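You operate a simulated robot arm through the tools that you are given. There is no shell and no other tool.

You run a simulated robot arm. Do the job below in one go: nothing can be reset, and whatever is moved stays where it is left.

## Task
Sand the dried glue off the sample from the green tray.
Fine: first hold it on the small former with the middle clamp alone, then sand, then unclamp it; put the sanding block back. Set down upright: sanding block. What is to be rubbed or washed off counts as gone when no trace of it is left.

It is judged by the outcome, as a careful person would: the job done as asked, and still so three seconds after it is handed in. It fails if anything else is knocked over, pushed out of place, dropped, spilled or broken.

## Robot
A 7-joint arm with a two-finger parallel gripper, fixed in place. Base frame: the origin is on the floor under the middle of its stand, x ahead of it, y to its left, z up; the work surface is at about z = 918. Units: mm, rad, N and s.
With the tool pointing down near the work surface it reaches from about 280 to 680 mm from the base axis. Its first joint turns from -1.152 to 1.152 rad. Payload 1.57 kg.
The tool frame sits at the grasp point between the pads (the TCP): z along the fingers, y along the line on which they close. The tips reach 30 mm beyond it. Largest opening 110 mm; finger width 24, thickness 12; the body of the gripper, 48 by 112 mm, starts 78 mm behind the TCP.
Orientation is that of the tool frame in the base frame, as a unit quaternion [x, y, z, w]. With the fingers straight down and closing along the base's y, the tool's x points along the base's -x, its y along +y and its z along -z.

## Interface
- The arm moves only by the tool send_rows. Its argument "commands" is a list of rows, each a list of 3 entries, a list of its own where there are three numbers: the shift along the tool's x, y, z in m, then the turn, a rotation vector about the tool's x, y, z in rad, then the opening, from 0 (shut) to 1 (fully open). In form: [[[tx, ty, tz], [wx, wy, wz], claw], ...]. A call has 1 to 20 rows; each row is the pose to reach, as a shift and turn from the pose commanded when the call began, along the tool's axes at that moment. A row lasts 0.2 s, in which the tool goes at most 50 mm and 0.15 rad; a call with a longer step from one row to the next is refused whole, and so is a gripper value outside its range. A pose out of reach is approached as far as the arm can. The call stops where the force on the tool passes 70 N (or 10 N more than at its start, if that is more) or the arm is blocked; 0.2 s more then pass. Each finger travels about 108 mm/s and halts on what it meets, pressing with about 34 N; the grip force reading is that of the motor and also rises with nothing between the fingers. The clock runs only during rows and for 0.2 s after the last one: add rows that repeat a pose to give the fingers time. The reply holds the time, the measured pose of the TCP, the force on the tool along the base axes, the opening and the grip force, in the units named above and with some noise, with the torque about the TCP (base axes, N m) and any sound that the robot's microphone picked up.
- Cameras (640 x 400 px; columns grow to the right, rows downward): "scene" is fixed at [171.2, -391.9, 1418]; the picture's right is [0.75, -0.66, 0.00], its down [-0.29, -0.33, -0.90] and it looks along [0.59, 0.68, -0.44] (base axes); focal length 279 px, centre (320, 200). "wrist" rides on the gripper at [70, 16, -141] in the tool frame; the picture's right is [-0.23, 0.97, 0.00], its down [-0.85, -0.20, -0.48] and it looks along [-0.47, -0.11, 0.88] (tool axes); focal length 222 px, centre (320, 200). There is no depth. A picture from a camera that has moved, and an enlarged one, comes with that camera's place and axes in the base frame and with its lens.
- get_image(camera): a new picture of that camera. No time passes.
- inspect(camera, box): a new picture of the part [left, top, right, bottom] of that camera's present view, enlarged. No time passes.
- sign_off(): hands the job in; it is judged then, once.

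Nothing tells you positions but the pictures and the camera data. Unless the task says otherwise, let go and move clear before handing in.

The tools are called by a JSON object that holds its "name" and its "arguments". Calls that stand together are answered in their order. send_rows: Moves the arm, as the interface text tells. Its arguments: {"type":"object","properties":{"commands":{"type":"array"}},"required":["commands"]} The other tools are called the same way: get_image (camera) takes a picture; inspect (camera, box) takes an enlarged picture of a part of a camera's view; sign_off () hands the job in.

At the start:

```text
time_s: 0.0
eef_pos: [356.9, 49.3, 1314.0]
tool_rot: [0.0, 1.0, 0.0, 0.0]
force: [0.1, -0.1, 0.0]
ft_torque: [0.03, 0.0, 0.01]
opening: 110.2
grip_force: 0.1
```

scene: 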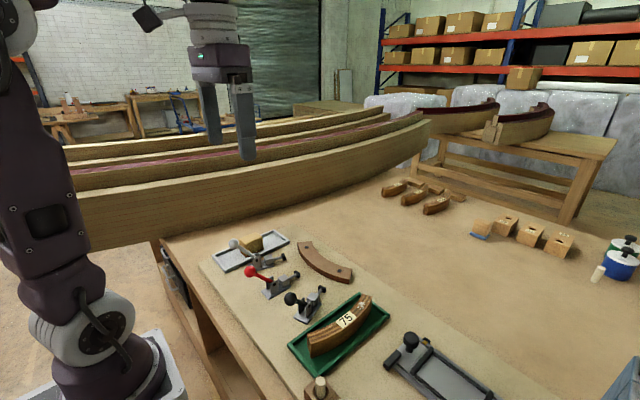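
wrist: 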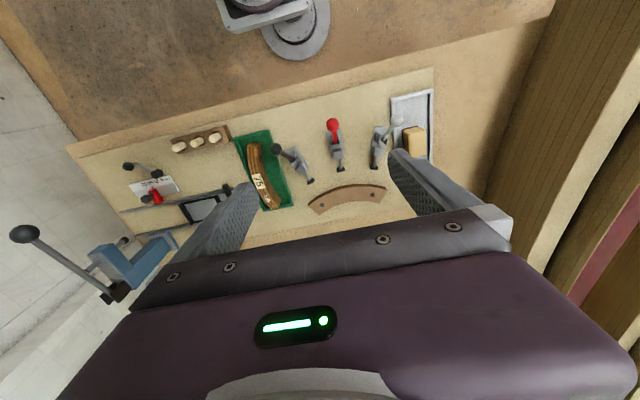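

I see a bench with a green tray holding a curved wooden sample (labelled 75), three toggle clamps, a curved former, and a tray with what may be the sanding block. I'll take enlarged views before moving.

{"name": "inspect", "arguments": {"camera": "scene", "box": [200, 220, 400, 345]}}

{"name": "inspect", "arguments": {"camera": "scene", "box": [280, 280, 500, 400]}}

{"name": "inspect", "arguments": {"camera": "wrist", "box": [230, 80, 450, 220]}}

{"name": "inspect", "arguments": {"camera": "wrist", "box": [80, 100, 300, 240]}}

{"name": "inspect", "arguments": {"camera": "scene", "box": [360, 160, 640, 335]}}

```text
3.20 times, centred on (300, 282) of scene
camera zoom: at [171.2, -391.9, 1418.0], right [0.75, -0.66, 0.0], down [-0.29, -0.33, -0.9], along [0.59, 0.68, -0.44], focal length 893 px, centre (384, -64)
```

zoom: 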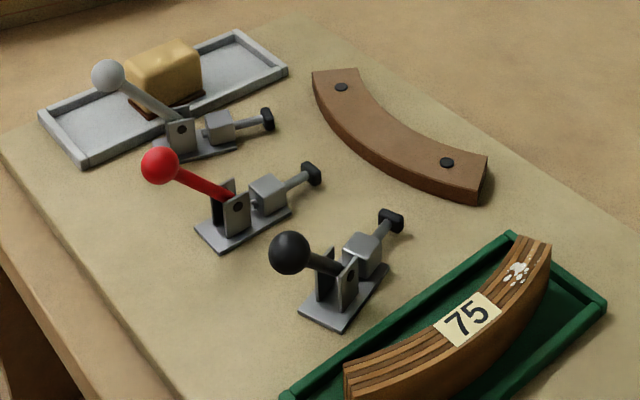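

```text
2.91 times, centred on (390, 340) of scene
camera zoom: at [171.2, -391.9, 1418.0], right [0.75, -0.66, 0.0], down [-0.29, -0.33, -0.9], along [0.59, 0.68, -0.44], focal length 812 px, centre (116, -207)
```

zoom: 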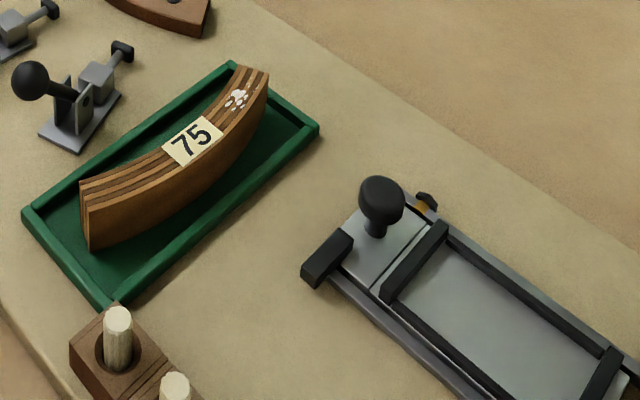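

```text
2.86 times, centred on (340, 150) of wrist
camera zoom: at [286.6, 64.4, 1455.0], right [0.23, 0.97, 0.0], down [0.85, -0.2, 0.48], along [0.47, -0.11, -0.88], focal length 635 px, centre (263, 343)
```

zoom: 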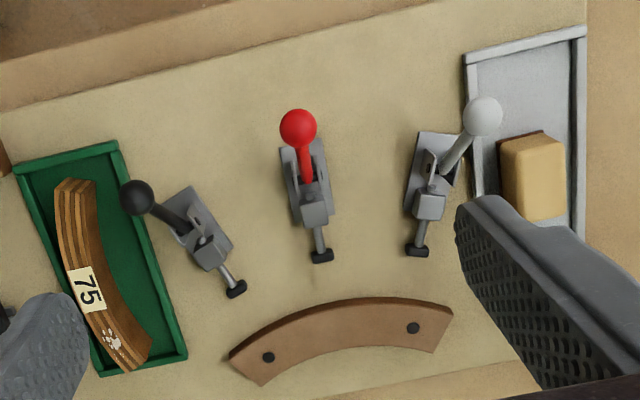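

```text
2.86 times, centred on (190, 170) of wrist
camera zoom: at [286.6, 64.4, 1455.0], right [0.23, 0.97, 0.0], down [0.85, -0.2, 0.48], along [0.47, -0.11, -0.88], focal length 635 px, centre (691, 286)
```

zoom: 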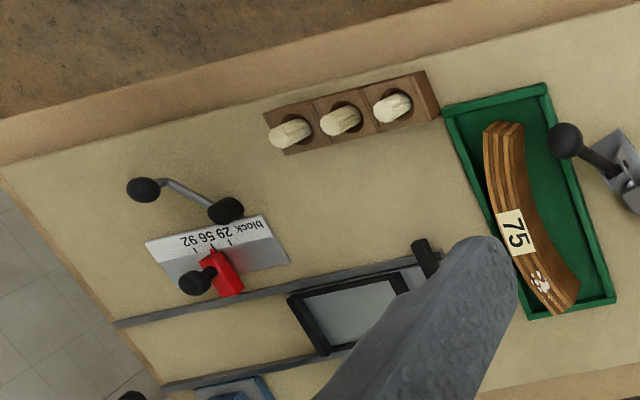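

```text
2.29 times, centred on (500, 248) of scene
camera zoom: at [171.2, -391.9, 1418.0], right [0.75, -0.66, 0.0], down [-0.29, -0.33, -0.9], along [0.59, 0.68, -0.44], focal length 638 px, centre (-91, 91)
```

zoom: 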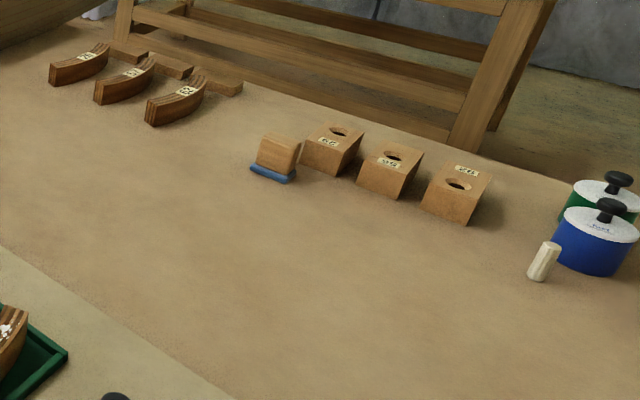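

The bench holds, as I read it, the small former (brown arc with two bolts, about x 535–570, y −35 to 173), three push clamps with red in the middle, and a tan block with a dark underside in the grey tray. I'll lower the wrist camera for a closer look.

{"name": "send_rows", "arguments": {"commands": [[[-0.0, 0.0, 0.045], [0, 0, 0], 1], [[-0.0, 0.0, 0.09], [0, 0, 0], 1], [[-0.0, 0.0, 0.134], [0, 0, 0], 1]]}}

{"name": "get_image", "arguments": {"camera": "wrist"}}

{"name": "get_image", "arguments": {"camera": "scene"}}

```text
time_s: 0.8
eef_pos: [356.4, 47.8, 1178.3]
tool_rot: [0.0, 1.0, 0.0, 0.001]
force: [-0.7, -0.6, -0.1]
ft_torque: [0.04, 0.02, 0.03]
opening: 110.0
grip_force: 0.1
```

```text
taken
camera wrist: at [285.8, 64.6, 1320.1], right [0.23, 0.97, 0.0], down [0.85, -0.2, 0.48], along [0.47, -0.11, -0.88], focal length 222 px, centre (320, 200)
```

wrist: 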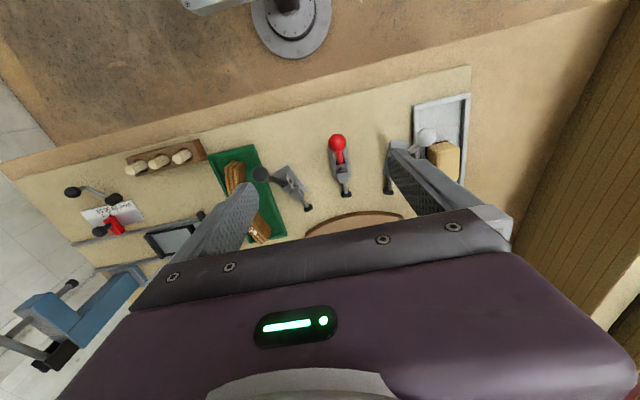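

```text
taken
```

scene: 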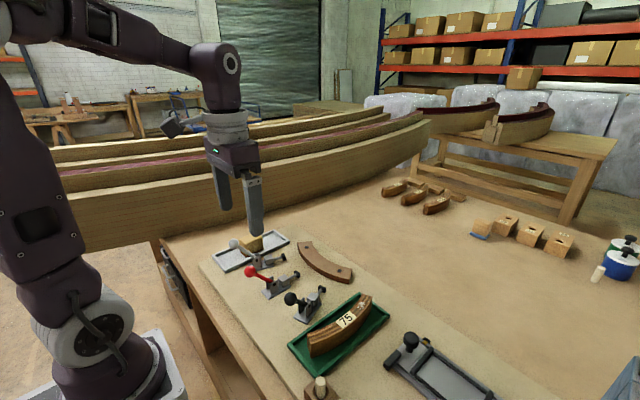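

The hand hides the former from here. I'll move forward and look again.

{"name": "send_rows", "arguments": {"commands": [[[-0.045, 0.0, 0.0], [0, 0, 0], 1], [[-0.09, 0.0, 0.0], [0, 0, 0], 1], [[-0.12, 0.02, 0.0], [0, 0, 0], 1]]}}

{"name": "get_image", "arguments": {"camera": "wrist"}}

{"name": "inspect", "arguments": {"camera": "wrist", "box": [220, 60, 480, 220]}}

```text
time_s: 1.6
eef_pos: [476.5, 68.4, 1179.6]
tool_rot: [0.0, 1.0, 0.0, 0.001]
force: [-0.6, 0.4, -0.9]
ft_torque: [0.0, 0.01, 0.0]
opening: 109.9
grip_force: 0.0
```

```text
taken
camera wrist: at [405.9, 84.7, 1320.8], right [0.23, 0.97, 0.0], down [0.85, -0.2, 0.48], along [0.47, -0.11, -0.88], focal length 222 px, centre (320, 200)
```

wrist: 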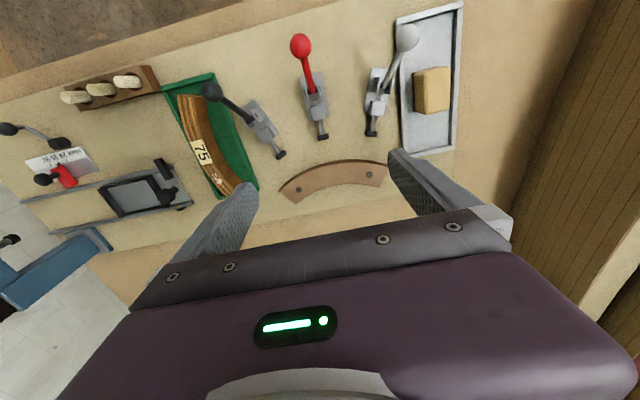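

```text
2.46 times, centred on (350, 140) of wrist
camera zoom: at [405.9, 84.7, 1320.8], right [0.23, 0.97, 0.0], down [0.85, -0.2, 0.48], along [0.47, -0.11, -0.88], focal length 547 px, centre (246, 348)
```

zoom: 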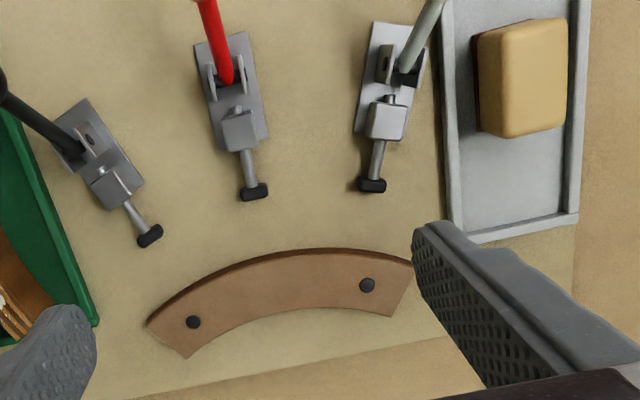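

Now the former and clamps are clear. I'll zoom in from the scene camera to judge heights and the details of the clamps, sample and sanding block.

{"name": "inspect", "arguments": {"camera": "scene", "box": [290, 230, 370, 280]}}

{"name": "inspect", "arguments": {"camera": "scene", "box": [230, 225, 330, 325]}}

{"name": "inspect", "arguments": {"camera": "scene", "box": [280, 285, 400, 380]}}

{"name": "inspect", "arguments": {"camera": "scene", "box": [210, 225, 300, 275]}}

{"name": "inspect", "arguments": {"camera": "wrist", "box": [160, 70, 270, 210]}}

{"name": "inspect", "arguments": {"camera": "wrist", "box": [270, 20, 480, 150]}}

{"name": "inspect", "arguments": {"camera": "scene", "box": [460, 205, 580, 265]}}

```text
8.00 times, centred on (330, 255) of scene
camera zoom: at [171.2, -391.9, 1418.0], right [0.75, -0.66, 0.0], down [-0.29, -0.33, -0.9], along [0.59, 0.68, -0.44], focal length 2233 px, centre (240, -240)
```

zoom: 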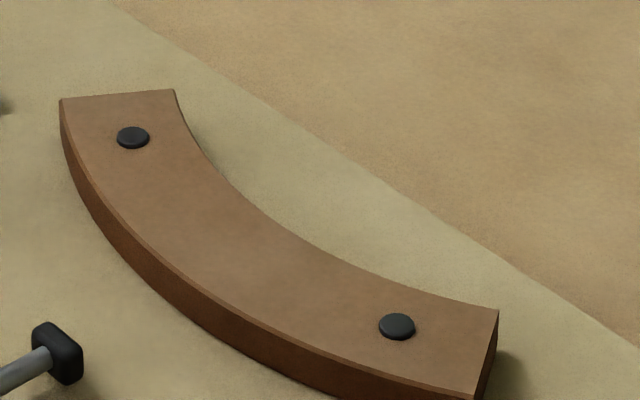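

```text
4.00 times, centred on (280, 275) of scene
camera zoom: at [171.2, -391.9, 1418.0], right [0.75, -0.66, 0.0], down [-0.29, -0.33, -0.9], along [0.59, 0.68, -0.44], focal length 1117 px, centre (480, -100)
```

zoom: 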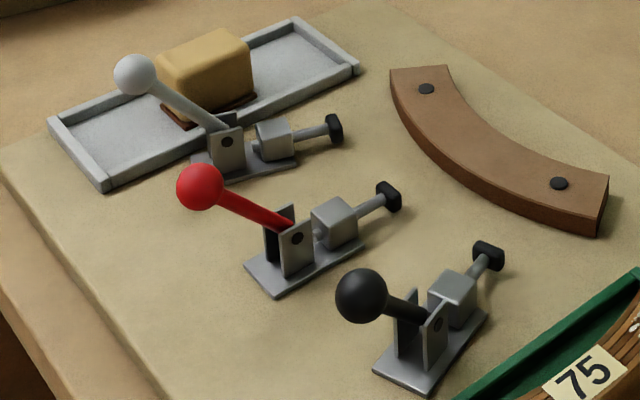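

```text
4.21 times, centred on (340, 332) of scene
camera zoom: at [171.2, -391.9, 1418.0], right [0.75, -0.66, 0.0], down [-0.29, -0.33, -0.9], along [0.59, 0.68, -0.44], focal length 1175 px, centre (236, -358)
```

zoom: 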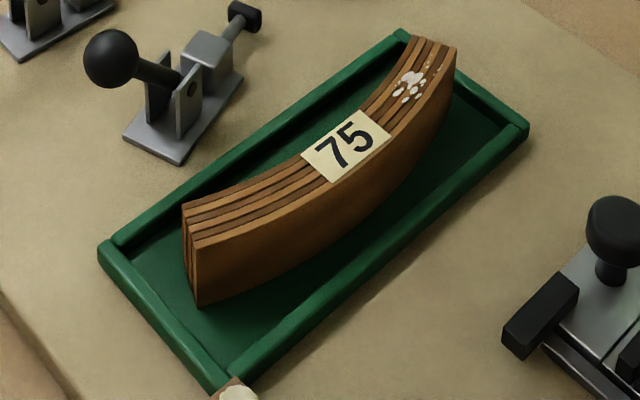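

```text
7.11 times, centred on (255, 250) of scene
camera zoom: at [171.2, -391.9, 1418.0], right [0.75, -0.66, 0.0], down [-0.29, -0.33, -0.9], along [0.59, 0.68, -0.44], focal length 1985 px, centre (782, -156)
```

zoom: 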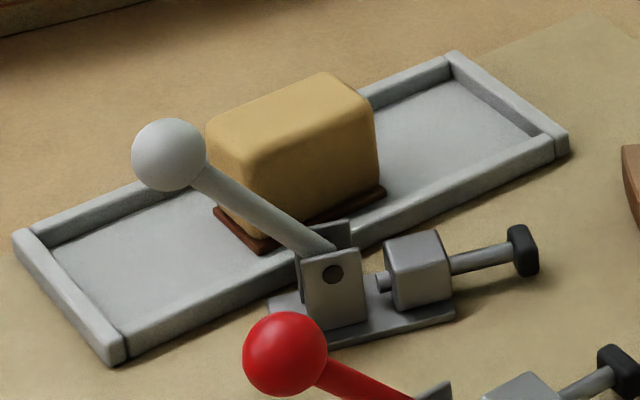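

```text
2.86 times, centred on (215, 140) of wrist
camera zoom: at [405.9, 84.7, 1320.8], right [0.23, 0.97, 0.0], down [0.85, -0.2, 0.48], along [0.47, -0.11, -0.88], focal length 635 px, centre (620, 371)
```

zoom: 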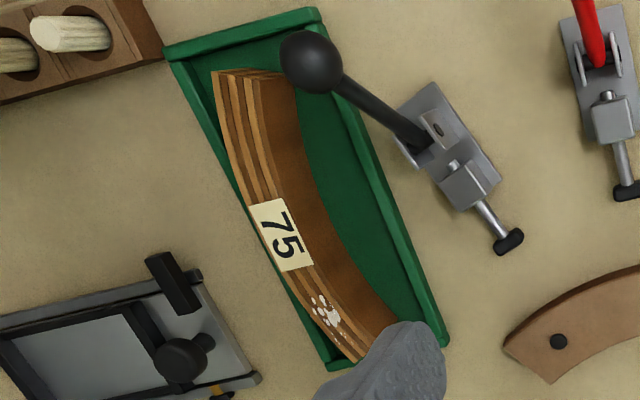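

```text
3.05 times, centred on (375, 85) of wrist
camera zoom: at [405.9, 84.7, 1320.8], right [0.23, 0.97, 0.0], down [0.85, -0.2, 0.48], along [0.47, -0.11, -0.88], focal length 677 px, centre (152, 550)
```

zoom: 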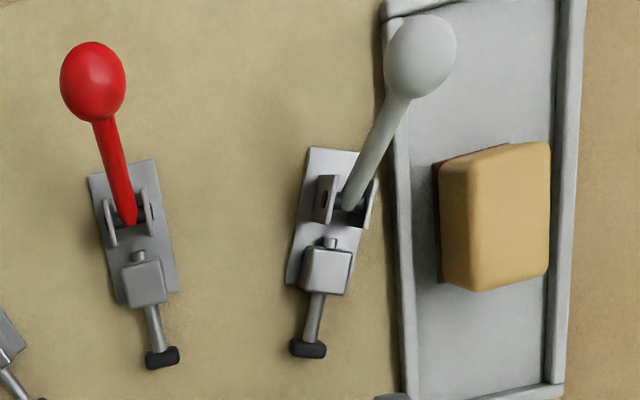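

```text
5.33 times, centred on (520, 235) of scene
camera zoom: at [171.2, -391.9, 1418.0], right [0.75, -0.66, 0.0], down [-0.29, -0.33, -0.9], along [0.59, 0.68, -0.44], focal length 1489 px, centre (-747, 13)
```

zoom: 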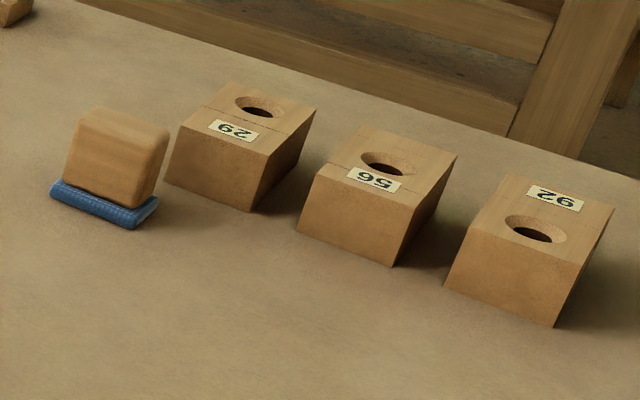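

The sample sits along x in the green tray, centred near (466, −130) with its concave side toward +y and its top near z 960. The red clamp is on y≈70 and lines up with the former's crown at x≈537. I'll go above the sample for a closer look.

{"name": "send_rows", "arguments": {"commands": [[[0.0, -0.045, 0.0], [0, 0, 0], 1], [[0.005, -0.09, 0.01], [0, 0, 0], 0.9], [[0.0109, -0.135, 0.02], [0, 0, 0], 0.8], [[0.0109, -0.18, 0.03], [0, 0, 0], 0.7], [[0.0109, -0.2003, 0.06], [0, 0, 0], 0.6], [[0.0109, -0.2003, 0.08], [0, 0, 0], 0.6]]}}

{"name": "get_image", "arguments": {"camera": "wrist"}}

{"name": "inspect", "arguments": {"camera": "wrist", "box": [240, 60, 440, 220]}}

{"name": "get_image", "arguments": {"camera": "scene"}}

```text
time_s: 3.0
eef_pos: [465.8, -132.3, 1099.7]
tool_rot: [0.0, 1.0, 0.0, 0.0]
force: [-0.1, -1.0, 0.2]
ft_torque: [0.03, 0.03, -0.01]
opening: 66.1
grip_force: 0.2
```

```text
taken
camera wrist: at [394.2, -115.3, 1239.6], right [0.23, 0.97, 0.0], down [0.85, -0.2, 0.48], along [0.47, -0.11, -0.88], focal length 222 px, centre (320, 200)
```

wrist: 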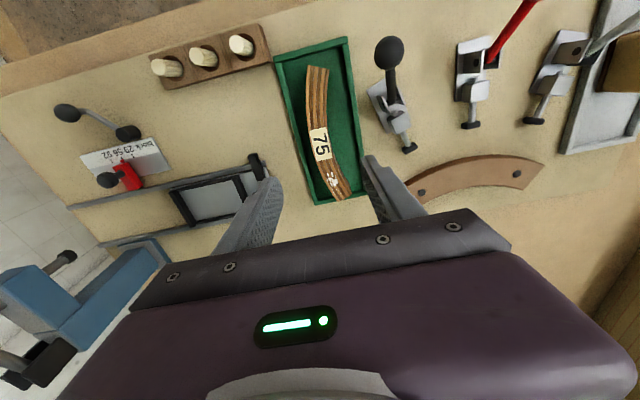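

```text
2.50 times, centred on (340, 140) of wrist
camera zoom: at [394.2, -115.3, 1239.6], right [0.23, 0.97, 0.0], down [0.85, -0.2, 0.48], along [0.47, -0.11, -0.88], focal length 555 px, centre (270, 350)
```

zoom: 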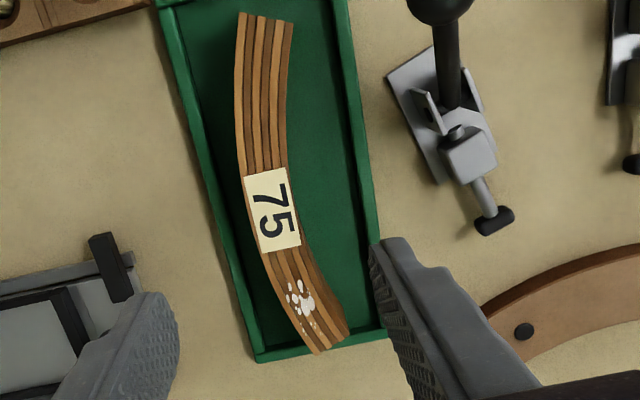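

```text
taken
```

scene: 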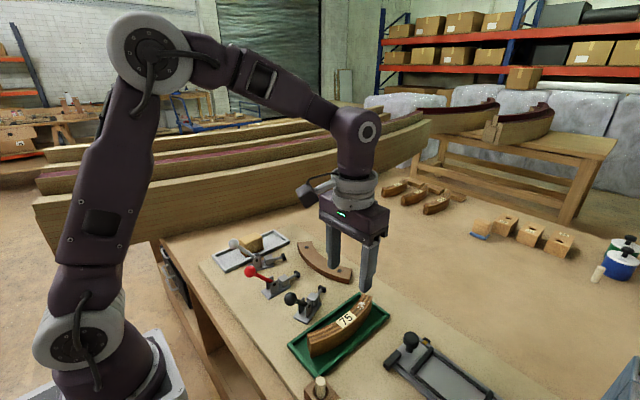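

The sample is centred at about (466, −130) and aligned with x, so I'm right over it. I'll descend until the fingertips straddle its top part and check before gripping.

{"name": "send_rows", "arguments": {"commands": [[[0.0, 0.001, 0.045], [0, 0, 0], 0.5], [[0.0, 0.001, 0.085], [0, 0, 0], 0.5], [[0.0, 0.001, 0.11], [0, 0, 0], 0.5], [[0.0, 0.001, 0.125], [0, 0, 0], 0.5]]}}

{"name": "get_image", "arguments": {"camera": "wrist"}}

{"name": "inspect", "arguments": {"camera": "scene", "box": [290, 220, 430, 370]}}

```text
time_s: 4.0
eef_pos: [466.1, -131.0, 974.0]
tool_rot: [0.001, 1.0, 0.0, 0.0]
force: [0.5, -0.5, 0.2]
ft_torque: [0.02, 0.0, 0.0]
opening: 55.1
grip_force: 0.1
```

```text
taken
camera wrist: at [395.4, -115.0, 1115.2], right [0.23, 0.97, 0.0], down [0.85, -0.2, 0.48], along [0.47, -0.11, -0.88], focal length 222 px, centre (320, 200)
```

wrist: 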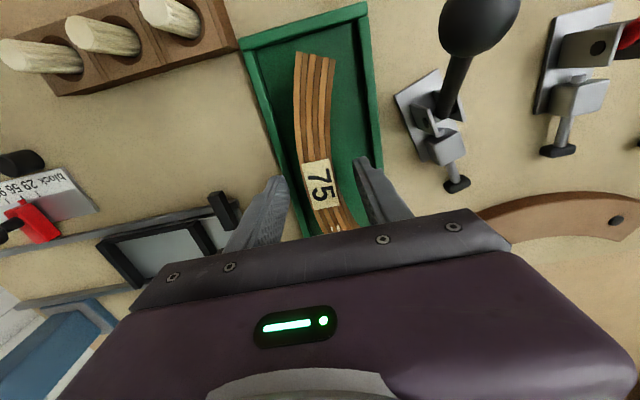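

```text
2.67 times, centred on (360, 295) of scene
camera zoom: at [171.2, -391.9, 1418.0], right [0.75, -0.66, 0.0], down [-0.29, -0.33, -0.9], along [0.59, 0.68, -0.44], focal length 744 px, centre (213, -53)
```

zoom: 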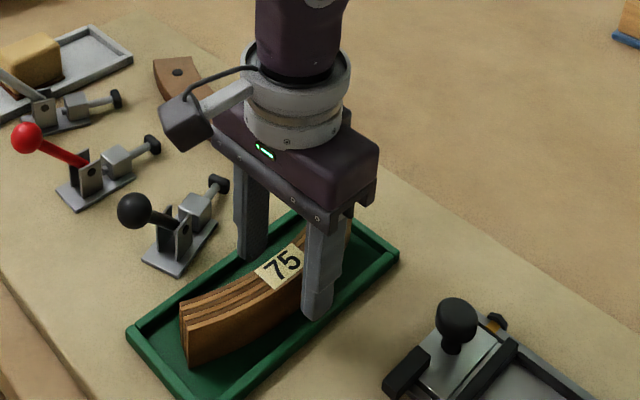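

The fingers straddle the middle of the sample, below its top. I'll close on it.

{"name": "send_rows", "arguments": {"commands": [[[0.0, 0.0, 0.0], [0, 0, 0], 0.3], [[0.0, 0.0, 0.0], [0, 0, 0], 0.0], [[0.0, 0.0, 0.0], [0, 0, 0], 0.0], [[0.0, 0.0, 0.0], [0, 0, 0], 0.0]]}}

{"name": "get_image", "arguments": {"camera": "wrist"}}

```text
time_s: 5.0
eef_pos: [466.6, -130.2, 974.9]
tool_rot: [0.0, 1.0, 0.0, 0.001]
force: [-0.7, 1.3, 0.1]
ft_torque: [0.0, 0.01, 0.0]
opening: 24.0
grip_force: 34.6
```

```text
taken
camera wrist: at [395.5, -115.0, 1115.4], right [0.23, 0.97, 0.0], down [0.85, -0.2, 0.48], along [0.47, -0.11, -0.88], focal length 222 px, centre (320, 200)
```

wrist: 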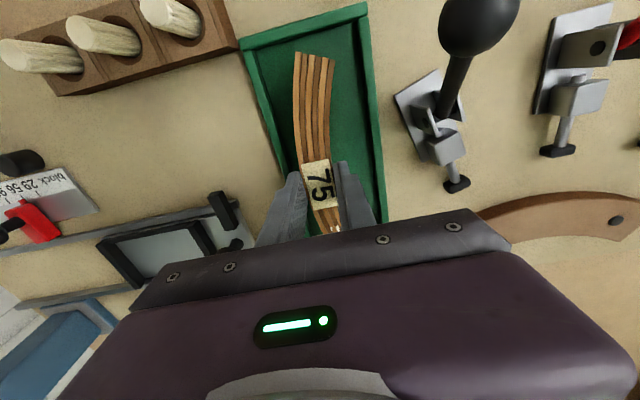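

The sample is gripped, and the opening shows it is 24 mm thick. I'll lift it straight up.

{"name": "send_rows", "arguments": {"commands": [[[0.0, 0.0, -0.015], [0, 0, 0], 0.0], [[0.0, 0.0, -0.045], [0, 0, 0], 0.0], [[0.0, 0.0, -0.085], [0, 0, 0], 0.0], [[0.0, 0.0, -0.125], [0, 0, 0], 0.0], [[0.0, 0.0, -0.125], [0, 0, 0], 0.0]]}}

{"name": "get_image", "arguments": {"camera": "wrist"}}

{"name": "inspect", "arguments": {"camera": "scene", "box": [270, 170, 430, 370]}}

```text
time_s: 6.2
eef_pos: [465.4, -131.8, 1100.6]
tool_rot: [0.0, 1.0, -0.001, 0.001]
force: [0.0, 0.3, -1.2]
ft_torque: [-0.01, -0.03, 0.01]
opening: 23.9
grip_force: 33.8
```

```text
taken
camera wrist: at [394.2, -115.0, 1241.3], right [0.23, 0.97, 0.0], down [0.85, -0.2, 0.48], along [0.47, -0.11, -0.88], focal length 222 px, centre (320, 200)
```

wrist: 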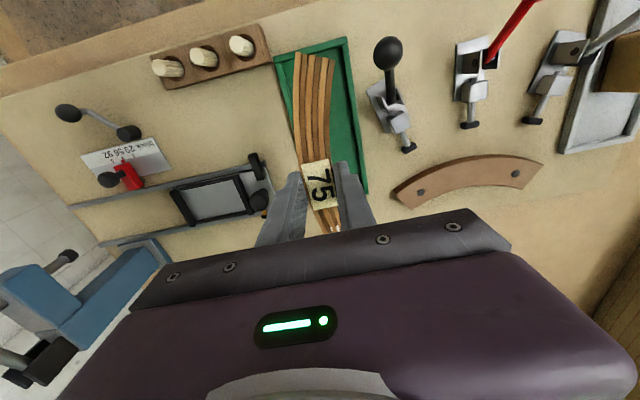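

```text
2.00 times, centred on (350, 270) of scene
camera zoom: at [171.2, -391.9, 1418.0], right [0.75, -0.66, 0.0], down [-0.29, -0.33, -0.9], along [0.59, 0.68, -0.44], focal length 558 px, centre (260, 60)
```

zoom: 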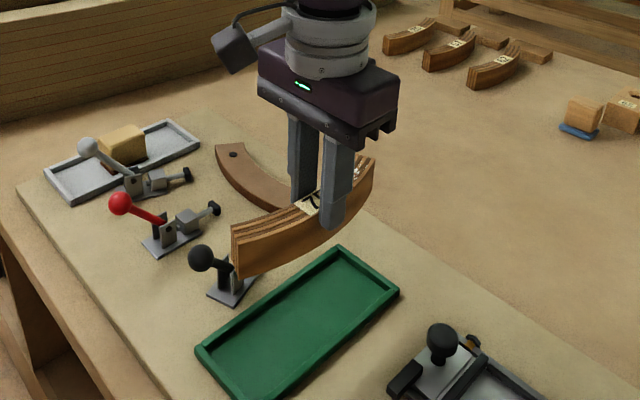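

The sample lifted cleanly. I'll raise it a bit more and turn it 90° clockwise seen from above, so the concave side faces the former.

{"name": "send_rows", "arguments": {"commands": [[[0, 0, -0.03], [0, 0, 0.0], 0], [[0, 0, -0.04], [0, 0, 0.1428], 0], [[0, 0, -0.04], [0, 0, 0.2856], 0], [[0, 0, -0.04], [0, 0, 0.4284], 0], [[0, 0, -0.04], [0, 0, 0.5712], 0], [[0, 0, -0.04], [0, 0, 0.714], 0], [[0, 0, -0.04], [0, 0, 0.8568], 0], [[0, 0, -0.04], [0, 0, 0.9996], 0], [[0, 0, -0.04], [0, 0, 1.1424], 0], [[0, 0, -0.04], [0, 0, 1.2852], 0], [[0, 0, -0.04], [0, 0, 1.428], 0], [[0, 0, -0.04], [0, 0, 1.5708], 0], [[0, 0, -0.04], [0, 0, 1.5708], 0]]}}

{"name": "get_image", "arguments": {"camera": "wrist"}}

{"name": "get_image", "arguments": {"camera": "scene"}}

```text
time_s: 9.0
eef_pos: [466.8, -131.3, 1138.5]
tool_rot: [0.707, 0.707, 0.0, 0.0]
force: [-1.6, -0.2, -1.4]
ft_torque: [-0.02, 0.03, -0.01]
opening: 23.8
grip_force: 34.1
```

```text
taken
camera wrist: at [482.5, -62.3, 1280.8], right [0.97, -0.23, 0.0], down [-0.2, -0.85, 0.48], along [-0.11, -0.47, -0.88], focal length 222 px, centre (320, 200)
```

wrist: 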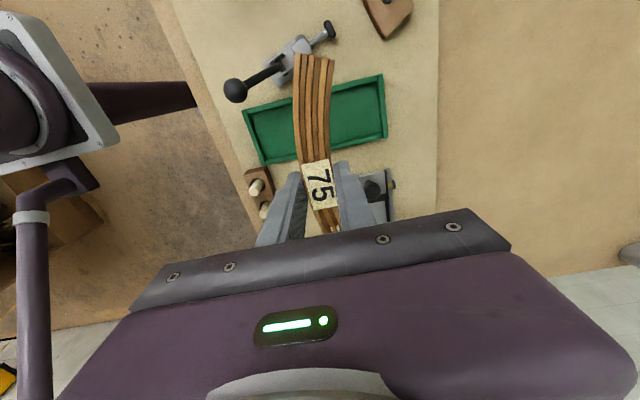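

```text
taken
```

scene: 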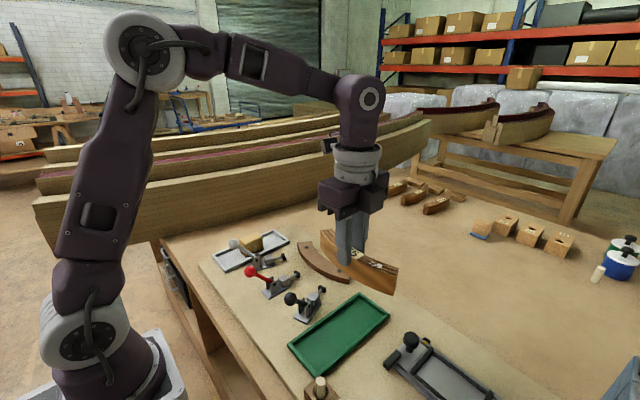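

It is now oriented with the concave side toward +x. I'll carry it across to above the former.

{"name": "send_rows", "arguments": {"commands": [[[0.04, 0.0, 0.0], [0, 0, 0], 0], [[0.085, 0.01, 0.0], [0, 0, 0], 0], [[0.13, 0.02, 0.0], [0, 0, 0], 0], [[0.17, 0.035, 0.0], [0, 0, 0], 0], [[0.1995, 0.052, 0.0], [0, 0, 0], 0], [[0.1995, 0.052, 0.02], [0, 0, 0], 0], [[0.1995, 0.052, 0.04], [0, 0, 0], 0], [[0.1995, 0.052, 0.04], [0, 0, 0], 0]]}}

{"name": "get_image", "arguments": {"camera": "wrist"}}

{"name": "inspect", "arguments": {"camera": "wrist", "box": [220, 20, 460, 220]}}

{"name": "inspect", "arguments": {"camera": "scene", "box": [220, 170, 400, 330]}}

```text
time_s: 10.8
eef_pos: [517.7, 68.1, 1099.9]
tool_rot: [0.708, 0.707, 0.0, 0.0]
force: [-0.4, 0.3, -0.9]
ft_torque: [0.0, -0.02, 0.02]
opening: 23.6
grip_force: 33.9
```

```text
taken
camera wrist: at [533.0, 138.3, 1240.9], right [0.97, -0.23, 0.0], down [-0.2, -0.85, 0.48], along [-0.11, -0.47, -0.88], focal length 222 px, centre (320, 200)
```

wrist: 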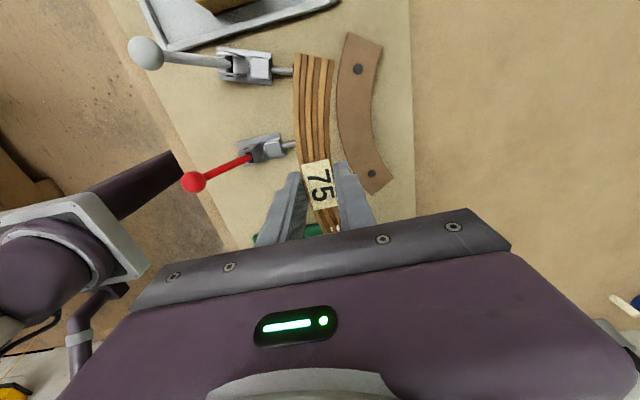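

```text
2.00 times, centred on (340, 120) of wrist
camera zoom: at [533.0, 138.3, 1240.9], right [0.97, -0.23, 0.0], down [-0.2, -0.85, 0.48], along [-0.11, -0.47, -0.88], focal length 444 px, centre (280, 360)
```

zoom: 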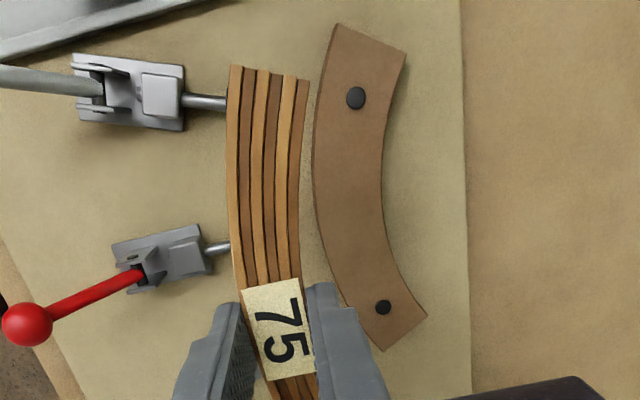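

```text
2.50 times, centred on (310, 250) of scene
camera zoom: at [171.2, -391.9, 1418.0], right [0.75, -0.66, 0.0], down [-0.29, -0.33, -0.9], along [0.59, 0.68, -0.44], focal length 698 px, centre (345, 75)
```

zoom: 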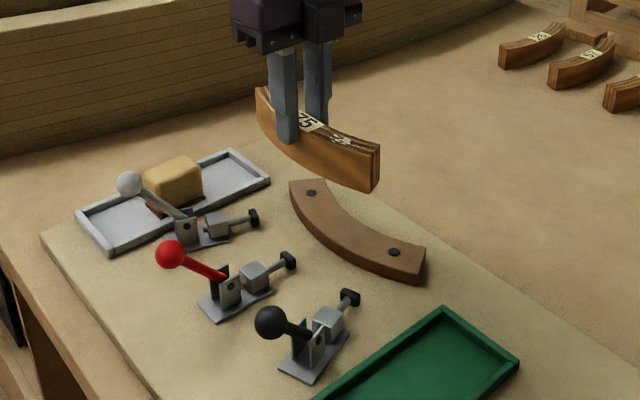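

Cross-checking both views puts the former's bolts at x≈580, y≈1.5 and 138.4, so it is symmetric about y=70 with its crown at x≈545. I'll lower the sample to just above the former's height on the clamp side of it and check the gap.

{"name": "send_rows", "arguments": {"commands": [[[0.0005, 0.012, 0.03], [0, 0, 0], 0], [[0.0005, 0.012, 0.06], [0, 0, 0], 0], [[0.0005, 0.012, 0.085], [0, 0, 0], 0], [[0.0005, 0.012, 0.1], [0, 0, 0], 0], [[0.0005, 0.012, 0.1], [0, 0, 0], 0]]}}

{"name": "inspect", "arguments": {"camera": "wrist", "box": [220, 20, 460, 220]}}

{"name": "inspect", "arguments": {"camera": "scene", "box": [250, 220, 380, 310]}}

```text
time_s: 12.0
eef_pos: [531.0, 68.3, 1001.1]
tool_rot: [0.707, 0.708, 0.001, 0.001]
force: [0.3, 0.4, -0.7]
ft_torque: [-0.01, 0.03, 0.0]
opening: 23.5
grip_force: 34.2
```

```text
2.00 times, centred on (340, 120) of wrist
camera zoom: at [545.7, 137.8, 1141.1], right [0.97, -0.23, 0.0], down [-0.2, -0.85, 0.48], along [-0.11, -0.47, -0.88], focal length 444 px, centre (280, 360)
```

zoom: 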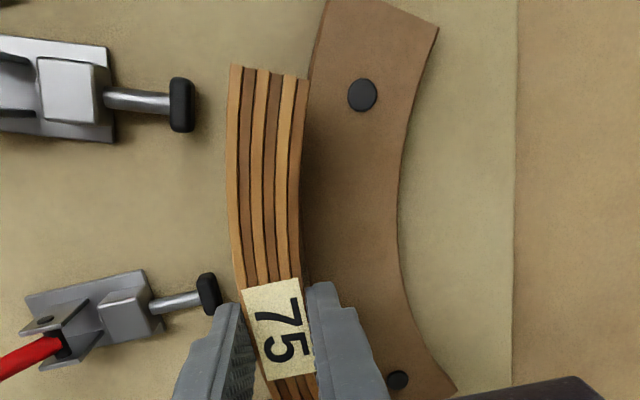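

```text
4.44 times, centred on (315, 265) of scene
camera zoom: at [171.2, -391.9, 1418.0], right [0.75, -0.66, 0.0], down [-0.29, -0.33, -0.9], along [0.59, 0.68, -0.44], focal length 1241 px, centre (342, -89)
```

zoom: 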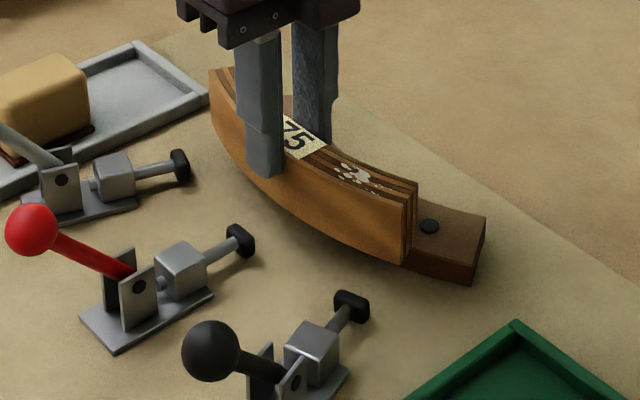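

The sample sits about 3 mm clear of the former on the clamp side. I'll lower it gently toward the bench.

{"name": "send_rows", "arguments": {"commands": [[[0.0, 0.0, 0.008], [0, 0, 0], 0], [[0.0, 0.0, 0.015], [0, 0, 0], 0], [[0.0, 0.0, 0.02], [0, 0, 0], 0], [[0.0, 0.0, 0.024], [0, 0, 0], 0], [[0.0, 0.0, 0.025], [0, 0, 0], 0], [[0.0, 0.0, 0.025], [0, 0, 0], 0]]}}

{"name": "inspect", "arguments": {"camera": "wrist", "box": [220, 20, 460, 220]}}

{"name": "inspect", "arguments": {"camera": "scene", "box": [250, 220, 380, 310]}}

```text
time_s: 13.4
eef_pos: [531.3, 68.6, 975.4]
tool_rot: [0.707, 0.707, -0.001, 0.001]
force: [-0.6, 0.4, -0.9]
ft_torque: [0.01, 0.06, -0.06]
opening: 23.7
grip_force: 34.9
```

```text
2.00 times, centred on (340, 120) of wrist
camera zoom: at [546.5, 137.9, 1116.0], right [0.97, -0.23, 0.0], down [-0.2, -0.85, 0.48], along [-0.11, -0.47, -0.88], focal length 444 px, centre (280, 360)
```

zoom: 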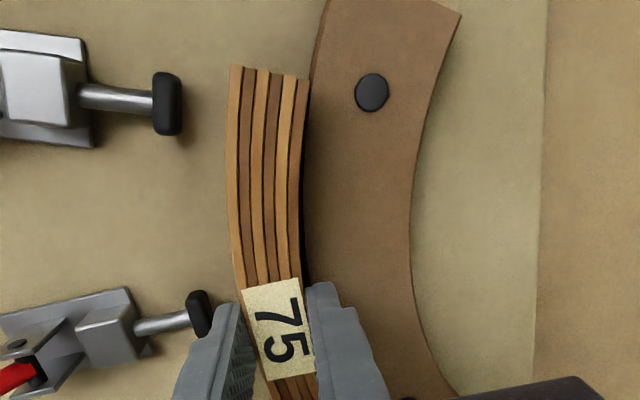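

```text
4.44 times, centred on (315, 265) of scene
camera zoom: at [171.2, -391.9, 1418.0], right [0.75, -0.66, 0.0], down [-0.29, -0.33, -0.9], along [0.59, 0.68, -0.44], focal length 1241 px, centre (342, -89)
```

zoom: 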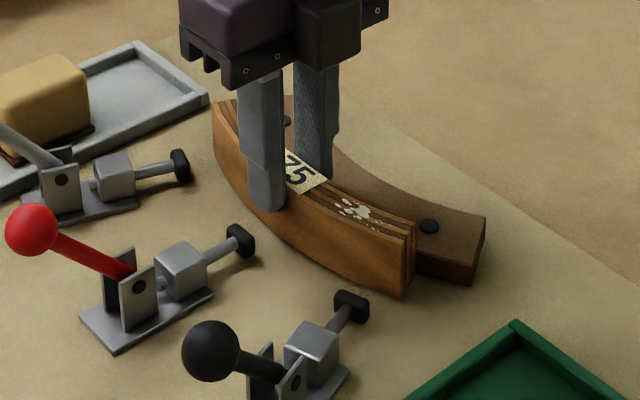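

There's no contact yet, and the gap to the former looks parallel. I'll go down in small steps.

{"name": "send_rows", "arguments": {"commands": [[[0.0, 0.0, 0.001], [0, 0, 0], 0], [[0.0, 0.0, 0.002], [0, 0, 0], 0], [[0.0, 0.0, 0.003], [0, 0, 0], 0], [[0.0, 0.0, 0.003], [0, 0, 0], 0]]}}

```text
time_s: 14.4
eef_pos: [531.3, 68.6, 973.0]
tool_rot: [0.707, 0.707, 0.0, 0.0]
force: [0.3, 0.7, -1.3]
ft_torque: [-0.01, -0.01, 0.01]
opening: 23.8
grip_force: 34.5
```

{"name": "send_rows", "arguments": {"commands": [[[0.0, 0.0, 0.001], [0, 0, 0], 0], [[0.0, 0.0, 0.002], [0, 0, 0], 0], [[0.0, 0.0, 0.002], [0, 0, 0], 0]]}}

```text
time_s: 15.2
eef_pos: [531.4, 67.4, 971.2]
tool_rot: [0.707, 0.707, 0.002, 0.002]
force: [-5.2, 0.7, 27.6]
ft_torque: [-0.27, 0.27, 0.03]
opening: 23.6
grip_force: 33.7
```

The sample touched the bench at TCP z≈971.5. I'll ease the load off, open slightly to keep clear of the red clamp pad, and rise.

{"name": "send_rows", "arguments": {"commands": [[[0.0, 0.0, -0.0015], [0, 0, 0], 0], [[0.0, 0.0, -0.0015], [0, 0, 0], 0.25], [[0.0, 0.0, -0.0015], [0, 0, 0], 0.32], [[0.0, 0.0, -0.0015], [0, 0, 0], 0.32]]}}

{"name": "inspect", "arguments": {"camera": "wrist", "box": [220, 20, 460, 220]}}

{"name": "inspect", "arguments": {"camera": "scene", "box": [250, 220, 380, 310]}}

```text
time_s: 16.2
eef_pos: [531.6, 68.2, 972.7]
tool_rot: [0.707, 0.707, 0.0, 0.0]
force: [0.0, 0.2, -0.2]
ft_torque: [-0.01, 0.02, 0.0]
opening: 35.1
grip_force: 0.1
```

```text
2.00 times, centred on (340, 120) of wrist
camera zoom: at [545.9, 137.9, 1113.0], right [0.97, -0.23, 0.0], down [-0.2, -0.85, 0.48], along [-0.11, -0.47, -0.88], focal length 444 px, centre (280, 360)
```

zoom: 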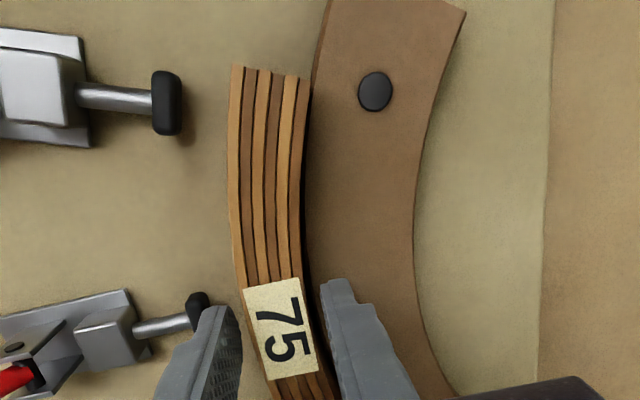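

```text
4.44 times, centred on (315, 265) of scene
camera zoom: at [171.2, -391.9, 1418.0], right [0.75, -0.66, 0.0], down [-0.29, -0.33, -0.9], along [0.59, 0.68, -0.44], focal length 1241 px, centre (342, -89)
```

zoom: 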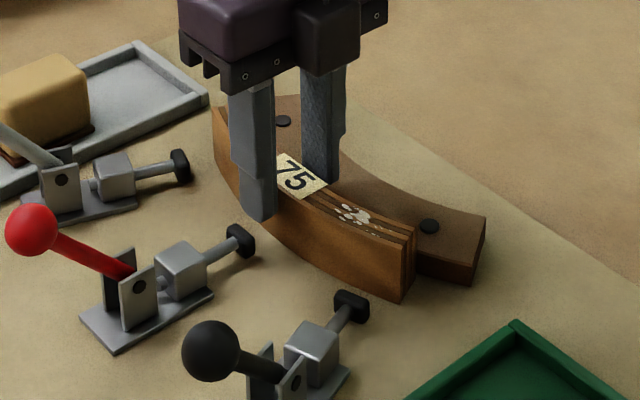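

The sample is standing free next to the former. I'll rise, turn the hand back so it closes along y, and go above the red ball handle (about x 370, y 70, z 1009) for a look.

{"name": "send_rows", "arguments": {"commands": [[[0, 0, -0.02], [0, 0, 0], 0.32], [[0, 0, -0.06], [0, 0, 0], 0.32], [[0, 0, -0.1], [0, 0, 0], 0.4], [[0, -0.0, -0.1285], [0, 0, -0.1428], 0.5], [[0, -0.02, -0.1285], [0, 0, -0.2856], 0.5], [[0, -0.04, -0.1285], [0, 0, -0.4284], 0.5], [[0, -0.06, -0.1285], [0, 0, -0.5712], 0.5], [[0, -0.08, -0.1285], [0, 0, -0.714], 0.5], [[0, -0.1, -0.1285], [0, 0, -0.8568], 0.5], [[0, -0.12, -0.1285], [0, 0, -0.9996], 0.5], [[0, -0.14, -0.1285], [0, 0, -1.1424], 0.5], [[0, -0.16, -0.1285], [0, 0, -1.2852], 0.5], [[0, -0.16, -0.1285], [0, 0, -1.428], 0.5], [[0, -0.16, -0.1285], [0, 0, -1.5708], 0.5], [[0, -0.16, -0.1285], [0, 0, -1.5708], 0.5]]}}

{"name": "get_image", "arguments": {"camera": "wrist"}}

{"name": "get_image", "arguments": {"camera": "scene"}}

```text
time_s: 19.4
eef_pos: [370.4, 69.7, 1099.8]
tool_rot: [-0.002, 1.0, 0.0, 0.001]
force: [-0.1, 0.8, -0.5]
ft_torque: [-0.02, 0.0, 0.01]
opening: 54.9
grip_force: 0.1
```

```text
taken
camera wrist: at [299.6, 85.1, 1240.2], right [0.23, 0.97, 0.0], down [0.85, -0.2, 0.48], along [0.47, -0.11, -0.88], focal length 222 px, centre (320, 200)
```

wrist: 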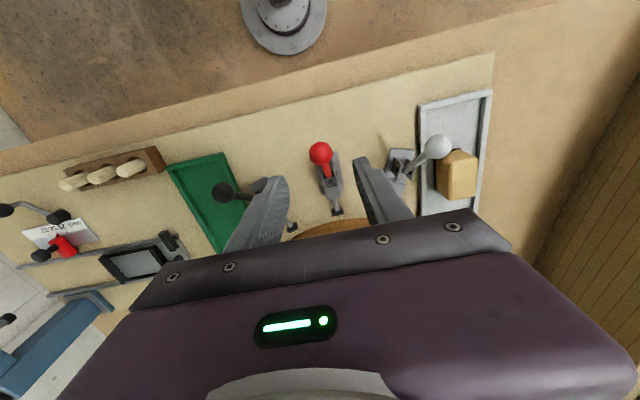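

```text
taken
```

scene: 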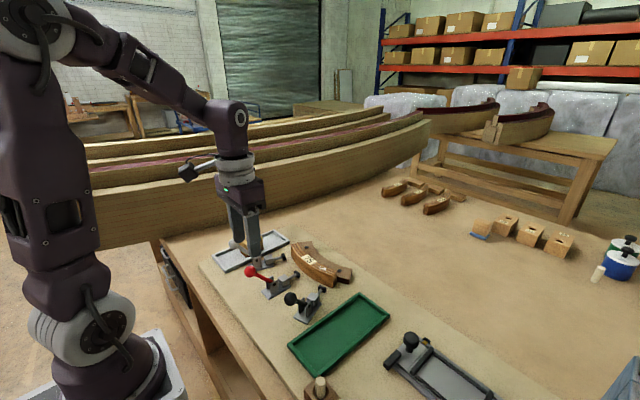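

{"name": "inspect", "arguments": {"camera": "wrist", "box": [270, 120, 390, 220]}}

{"name": "inspect", "arguments": {"camera": "scene", "box": [220, 235, 370, 330]}}

```text
4.00 times, centred on (330, 170) of wrist
camera zoom: at [299.6, 85.1, 1240.2], right [0.23, 0.97, 0.0], down [0.85, -0.2, 0.48], along [0.47, -0.11, -0.88], focal length 888 px, centre (280, 320)
```

zoom: 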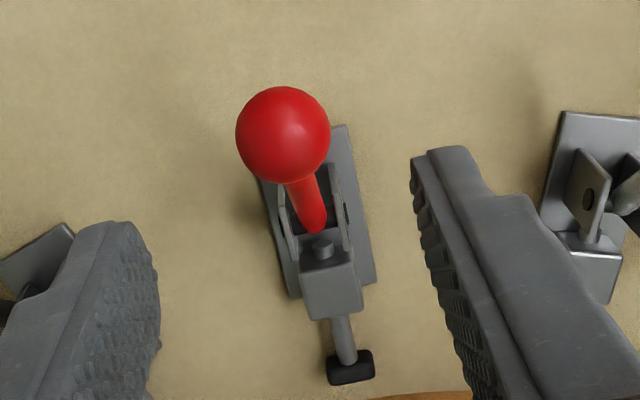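

```text
4.21 times, centred on (295, 282) of scene
camera zoom: at [171.2, -391.9, 1418.0], right [0.75, -0.66, 0.0], down [-0.29, -0.33, -0.9], along [0.59, 0.68, -0.44], focal length 1175 px, centre (425, -147)
```

zoom: 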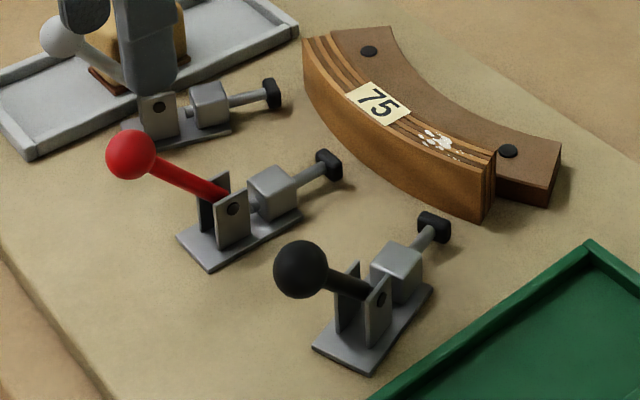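

The red ball centre is at about (369, 70.7, 1009) and its pivot at about (421.5, 70.5, 940). I'll lower the open fingers either side of the ball and pinch it.

{"name": "send_rows", "arguments": {"commands": [[[0.001, 0.0007, 0.04], [0, 0, 0], 0.5], [[0.001, 0.0007, 0.07], [0, 0, 0], 0.5], [[0.001, 0.0007, 0.077], [0, 0, 0], 0.5], [[0.001, 0.0007, 0.077], [0, 0, 0], 0.5]]}}

{"name": "get_image", "arguments": {"camera": "wrist"}}

{"name": "inspect", "arguments": {"camera": "scene", "box": [200, 200, 370, 330]}}

```text
time_s: 20.4
eef_pos: [368.4, 69.3, 1024.7]
tool_rot: [0.0, 1.0, 0.0, 0.0]
force: [-0.6, -0.1, -0.7]
ft_torque: [0.02, -0.02, -0.01]
opening: 54.9
grip_force: 0.1
```

```text
taken
camera wrist: at [298.3, 85.7, 1164.3], right [0.23, 0.97, 0.0], down [0.85, -0.2, 0.48], along [0.47, -0.11, -0.88], focal length 222 px, centre (320, 200)
```

wrist: 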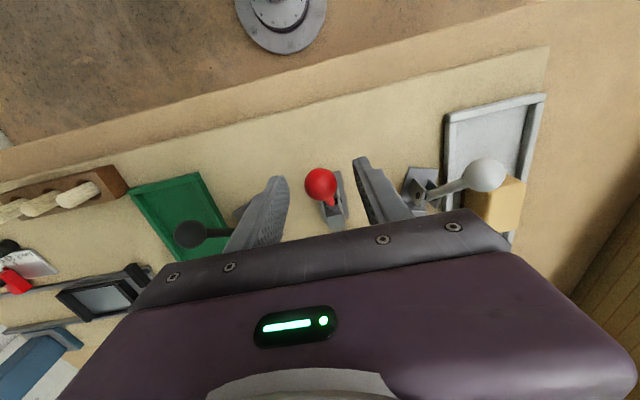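

```text
3.08 times, centred on (285, 265) of scene
camera zoom: at [171.2, -391.9, 1418.0], right [0.75, -0.66, 0.0], down [-0.29, -0.33, -0.9], along [0.59, 0.68, -0.44], focal length 859 px, centre (428, 0)
```

zoom: 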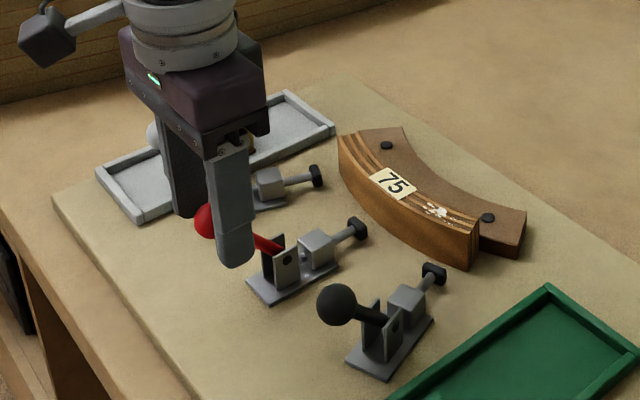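

{"name": "send_rows", "arguments": {"commands": [[[0, 0, 0], [0, 0, 0], 0.3], [[0, 0, 0], [0, 0, 0], 0.1], [[0, 0, 0], [0, 0, 0], 0.0], [[0, 0, 0], [0, 0, 0], 0.0]]}}

{"name": "get_image", "arguments": {"camera": "wrist"}}

```text
time_s: 21.4
eef_pos: [369.9, 70.8, 1023.9]
tool_rot: [0.0, 1.0, 0.0, 0.001]
force: [1.5, 7.1, -3.9]
ft_torque: [0.15, 0.16, 0.03]
opening: 24.8
grip_force: 35.6
```

```text
taken
camera wrist: at [298.4, 86.1, 1164.5], right [0.23, 0.97, 0.0], down [0.85, -0.2, 0.48], along [0.47, -0.11, -0.88], focal length 222 px, centre (320, 200)
```

wrist: 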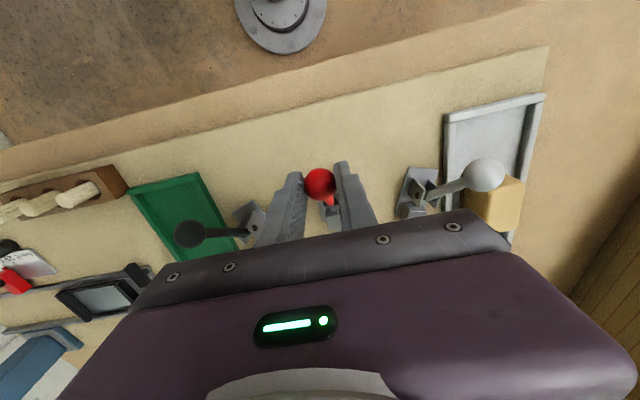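

The ball is pinched, with a 24.8 mm opening. I'll swing the handle forward along its arc in stages and watch the plunger.

{"name": "send_rows", "arguments": {"commands": [[[-0.0045, 0.001, -0.0032], [0, 0, 0], 0.0], [[-0.0092, 0.001, -0.0061], [0, 0, 0], 0.0], [[-0.0145, 0.001, -0.009], [0, 0, 0], 0.0], [[-0.0201, 0.001, -0.0114], [0, 0, 0], 0.0], [[-0.0316, 0.001, -0.0151], [0, 0, 0], 0.0]]}}

{"name": "inspect", "arguments": {"camera": "scene", "box": [200, 200, 370, 330]}}

{"name": "get_image", "arguments": {"camera": "wrist"}}

```text
time_s: 22.6
eef_pos: [400.6, 69.9, 1038.4]
tool_rot: [0.001, 1.0, -0.001, 0.0]
force: [-13.0, -4.0, -0.9]
ft_torque: [-0.09, 1.22, 0.01]
opening: 24.8
grip_force: 36.3
```

```text
3.08 times, centred on (285, 265) of scene
camera zoom: at [170.8, -392.0, 1418.0], right [0.75, -0.66, 0.0], down [-0.29, -0.33, -0.9], along [0.59, 0.68, -0.44], focal length 859 px, centre (428, 0)
```

zoom: 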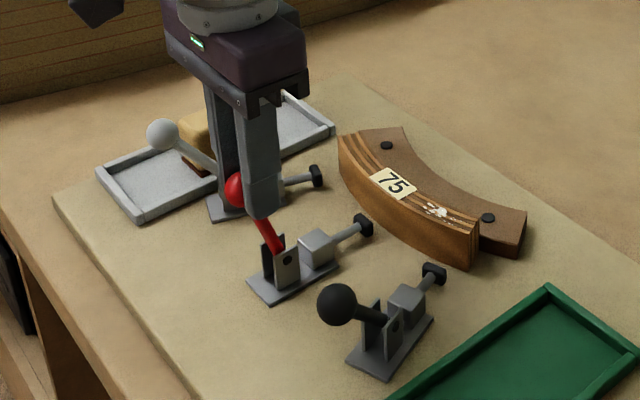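

```text
taken
camera wrist: at [330.0, 86.4, 1179.1], right [0.23, 0.97, 0.0], down [0.86, -0.2, 0.48], along [0.47, -0.11, -0.88], focal length 222 px, centre (320, 200)
```

wrist: 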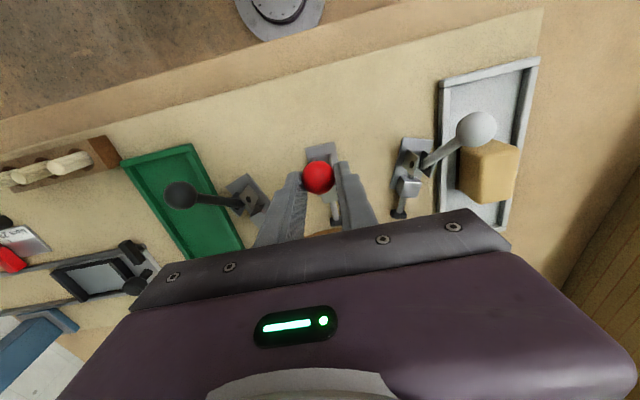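

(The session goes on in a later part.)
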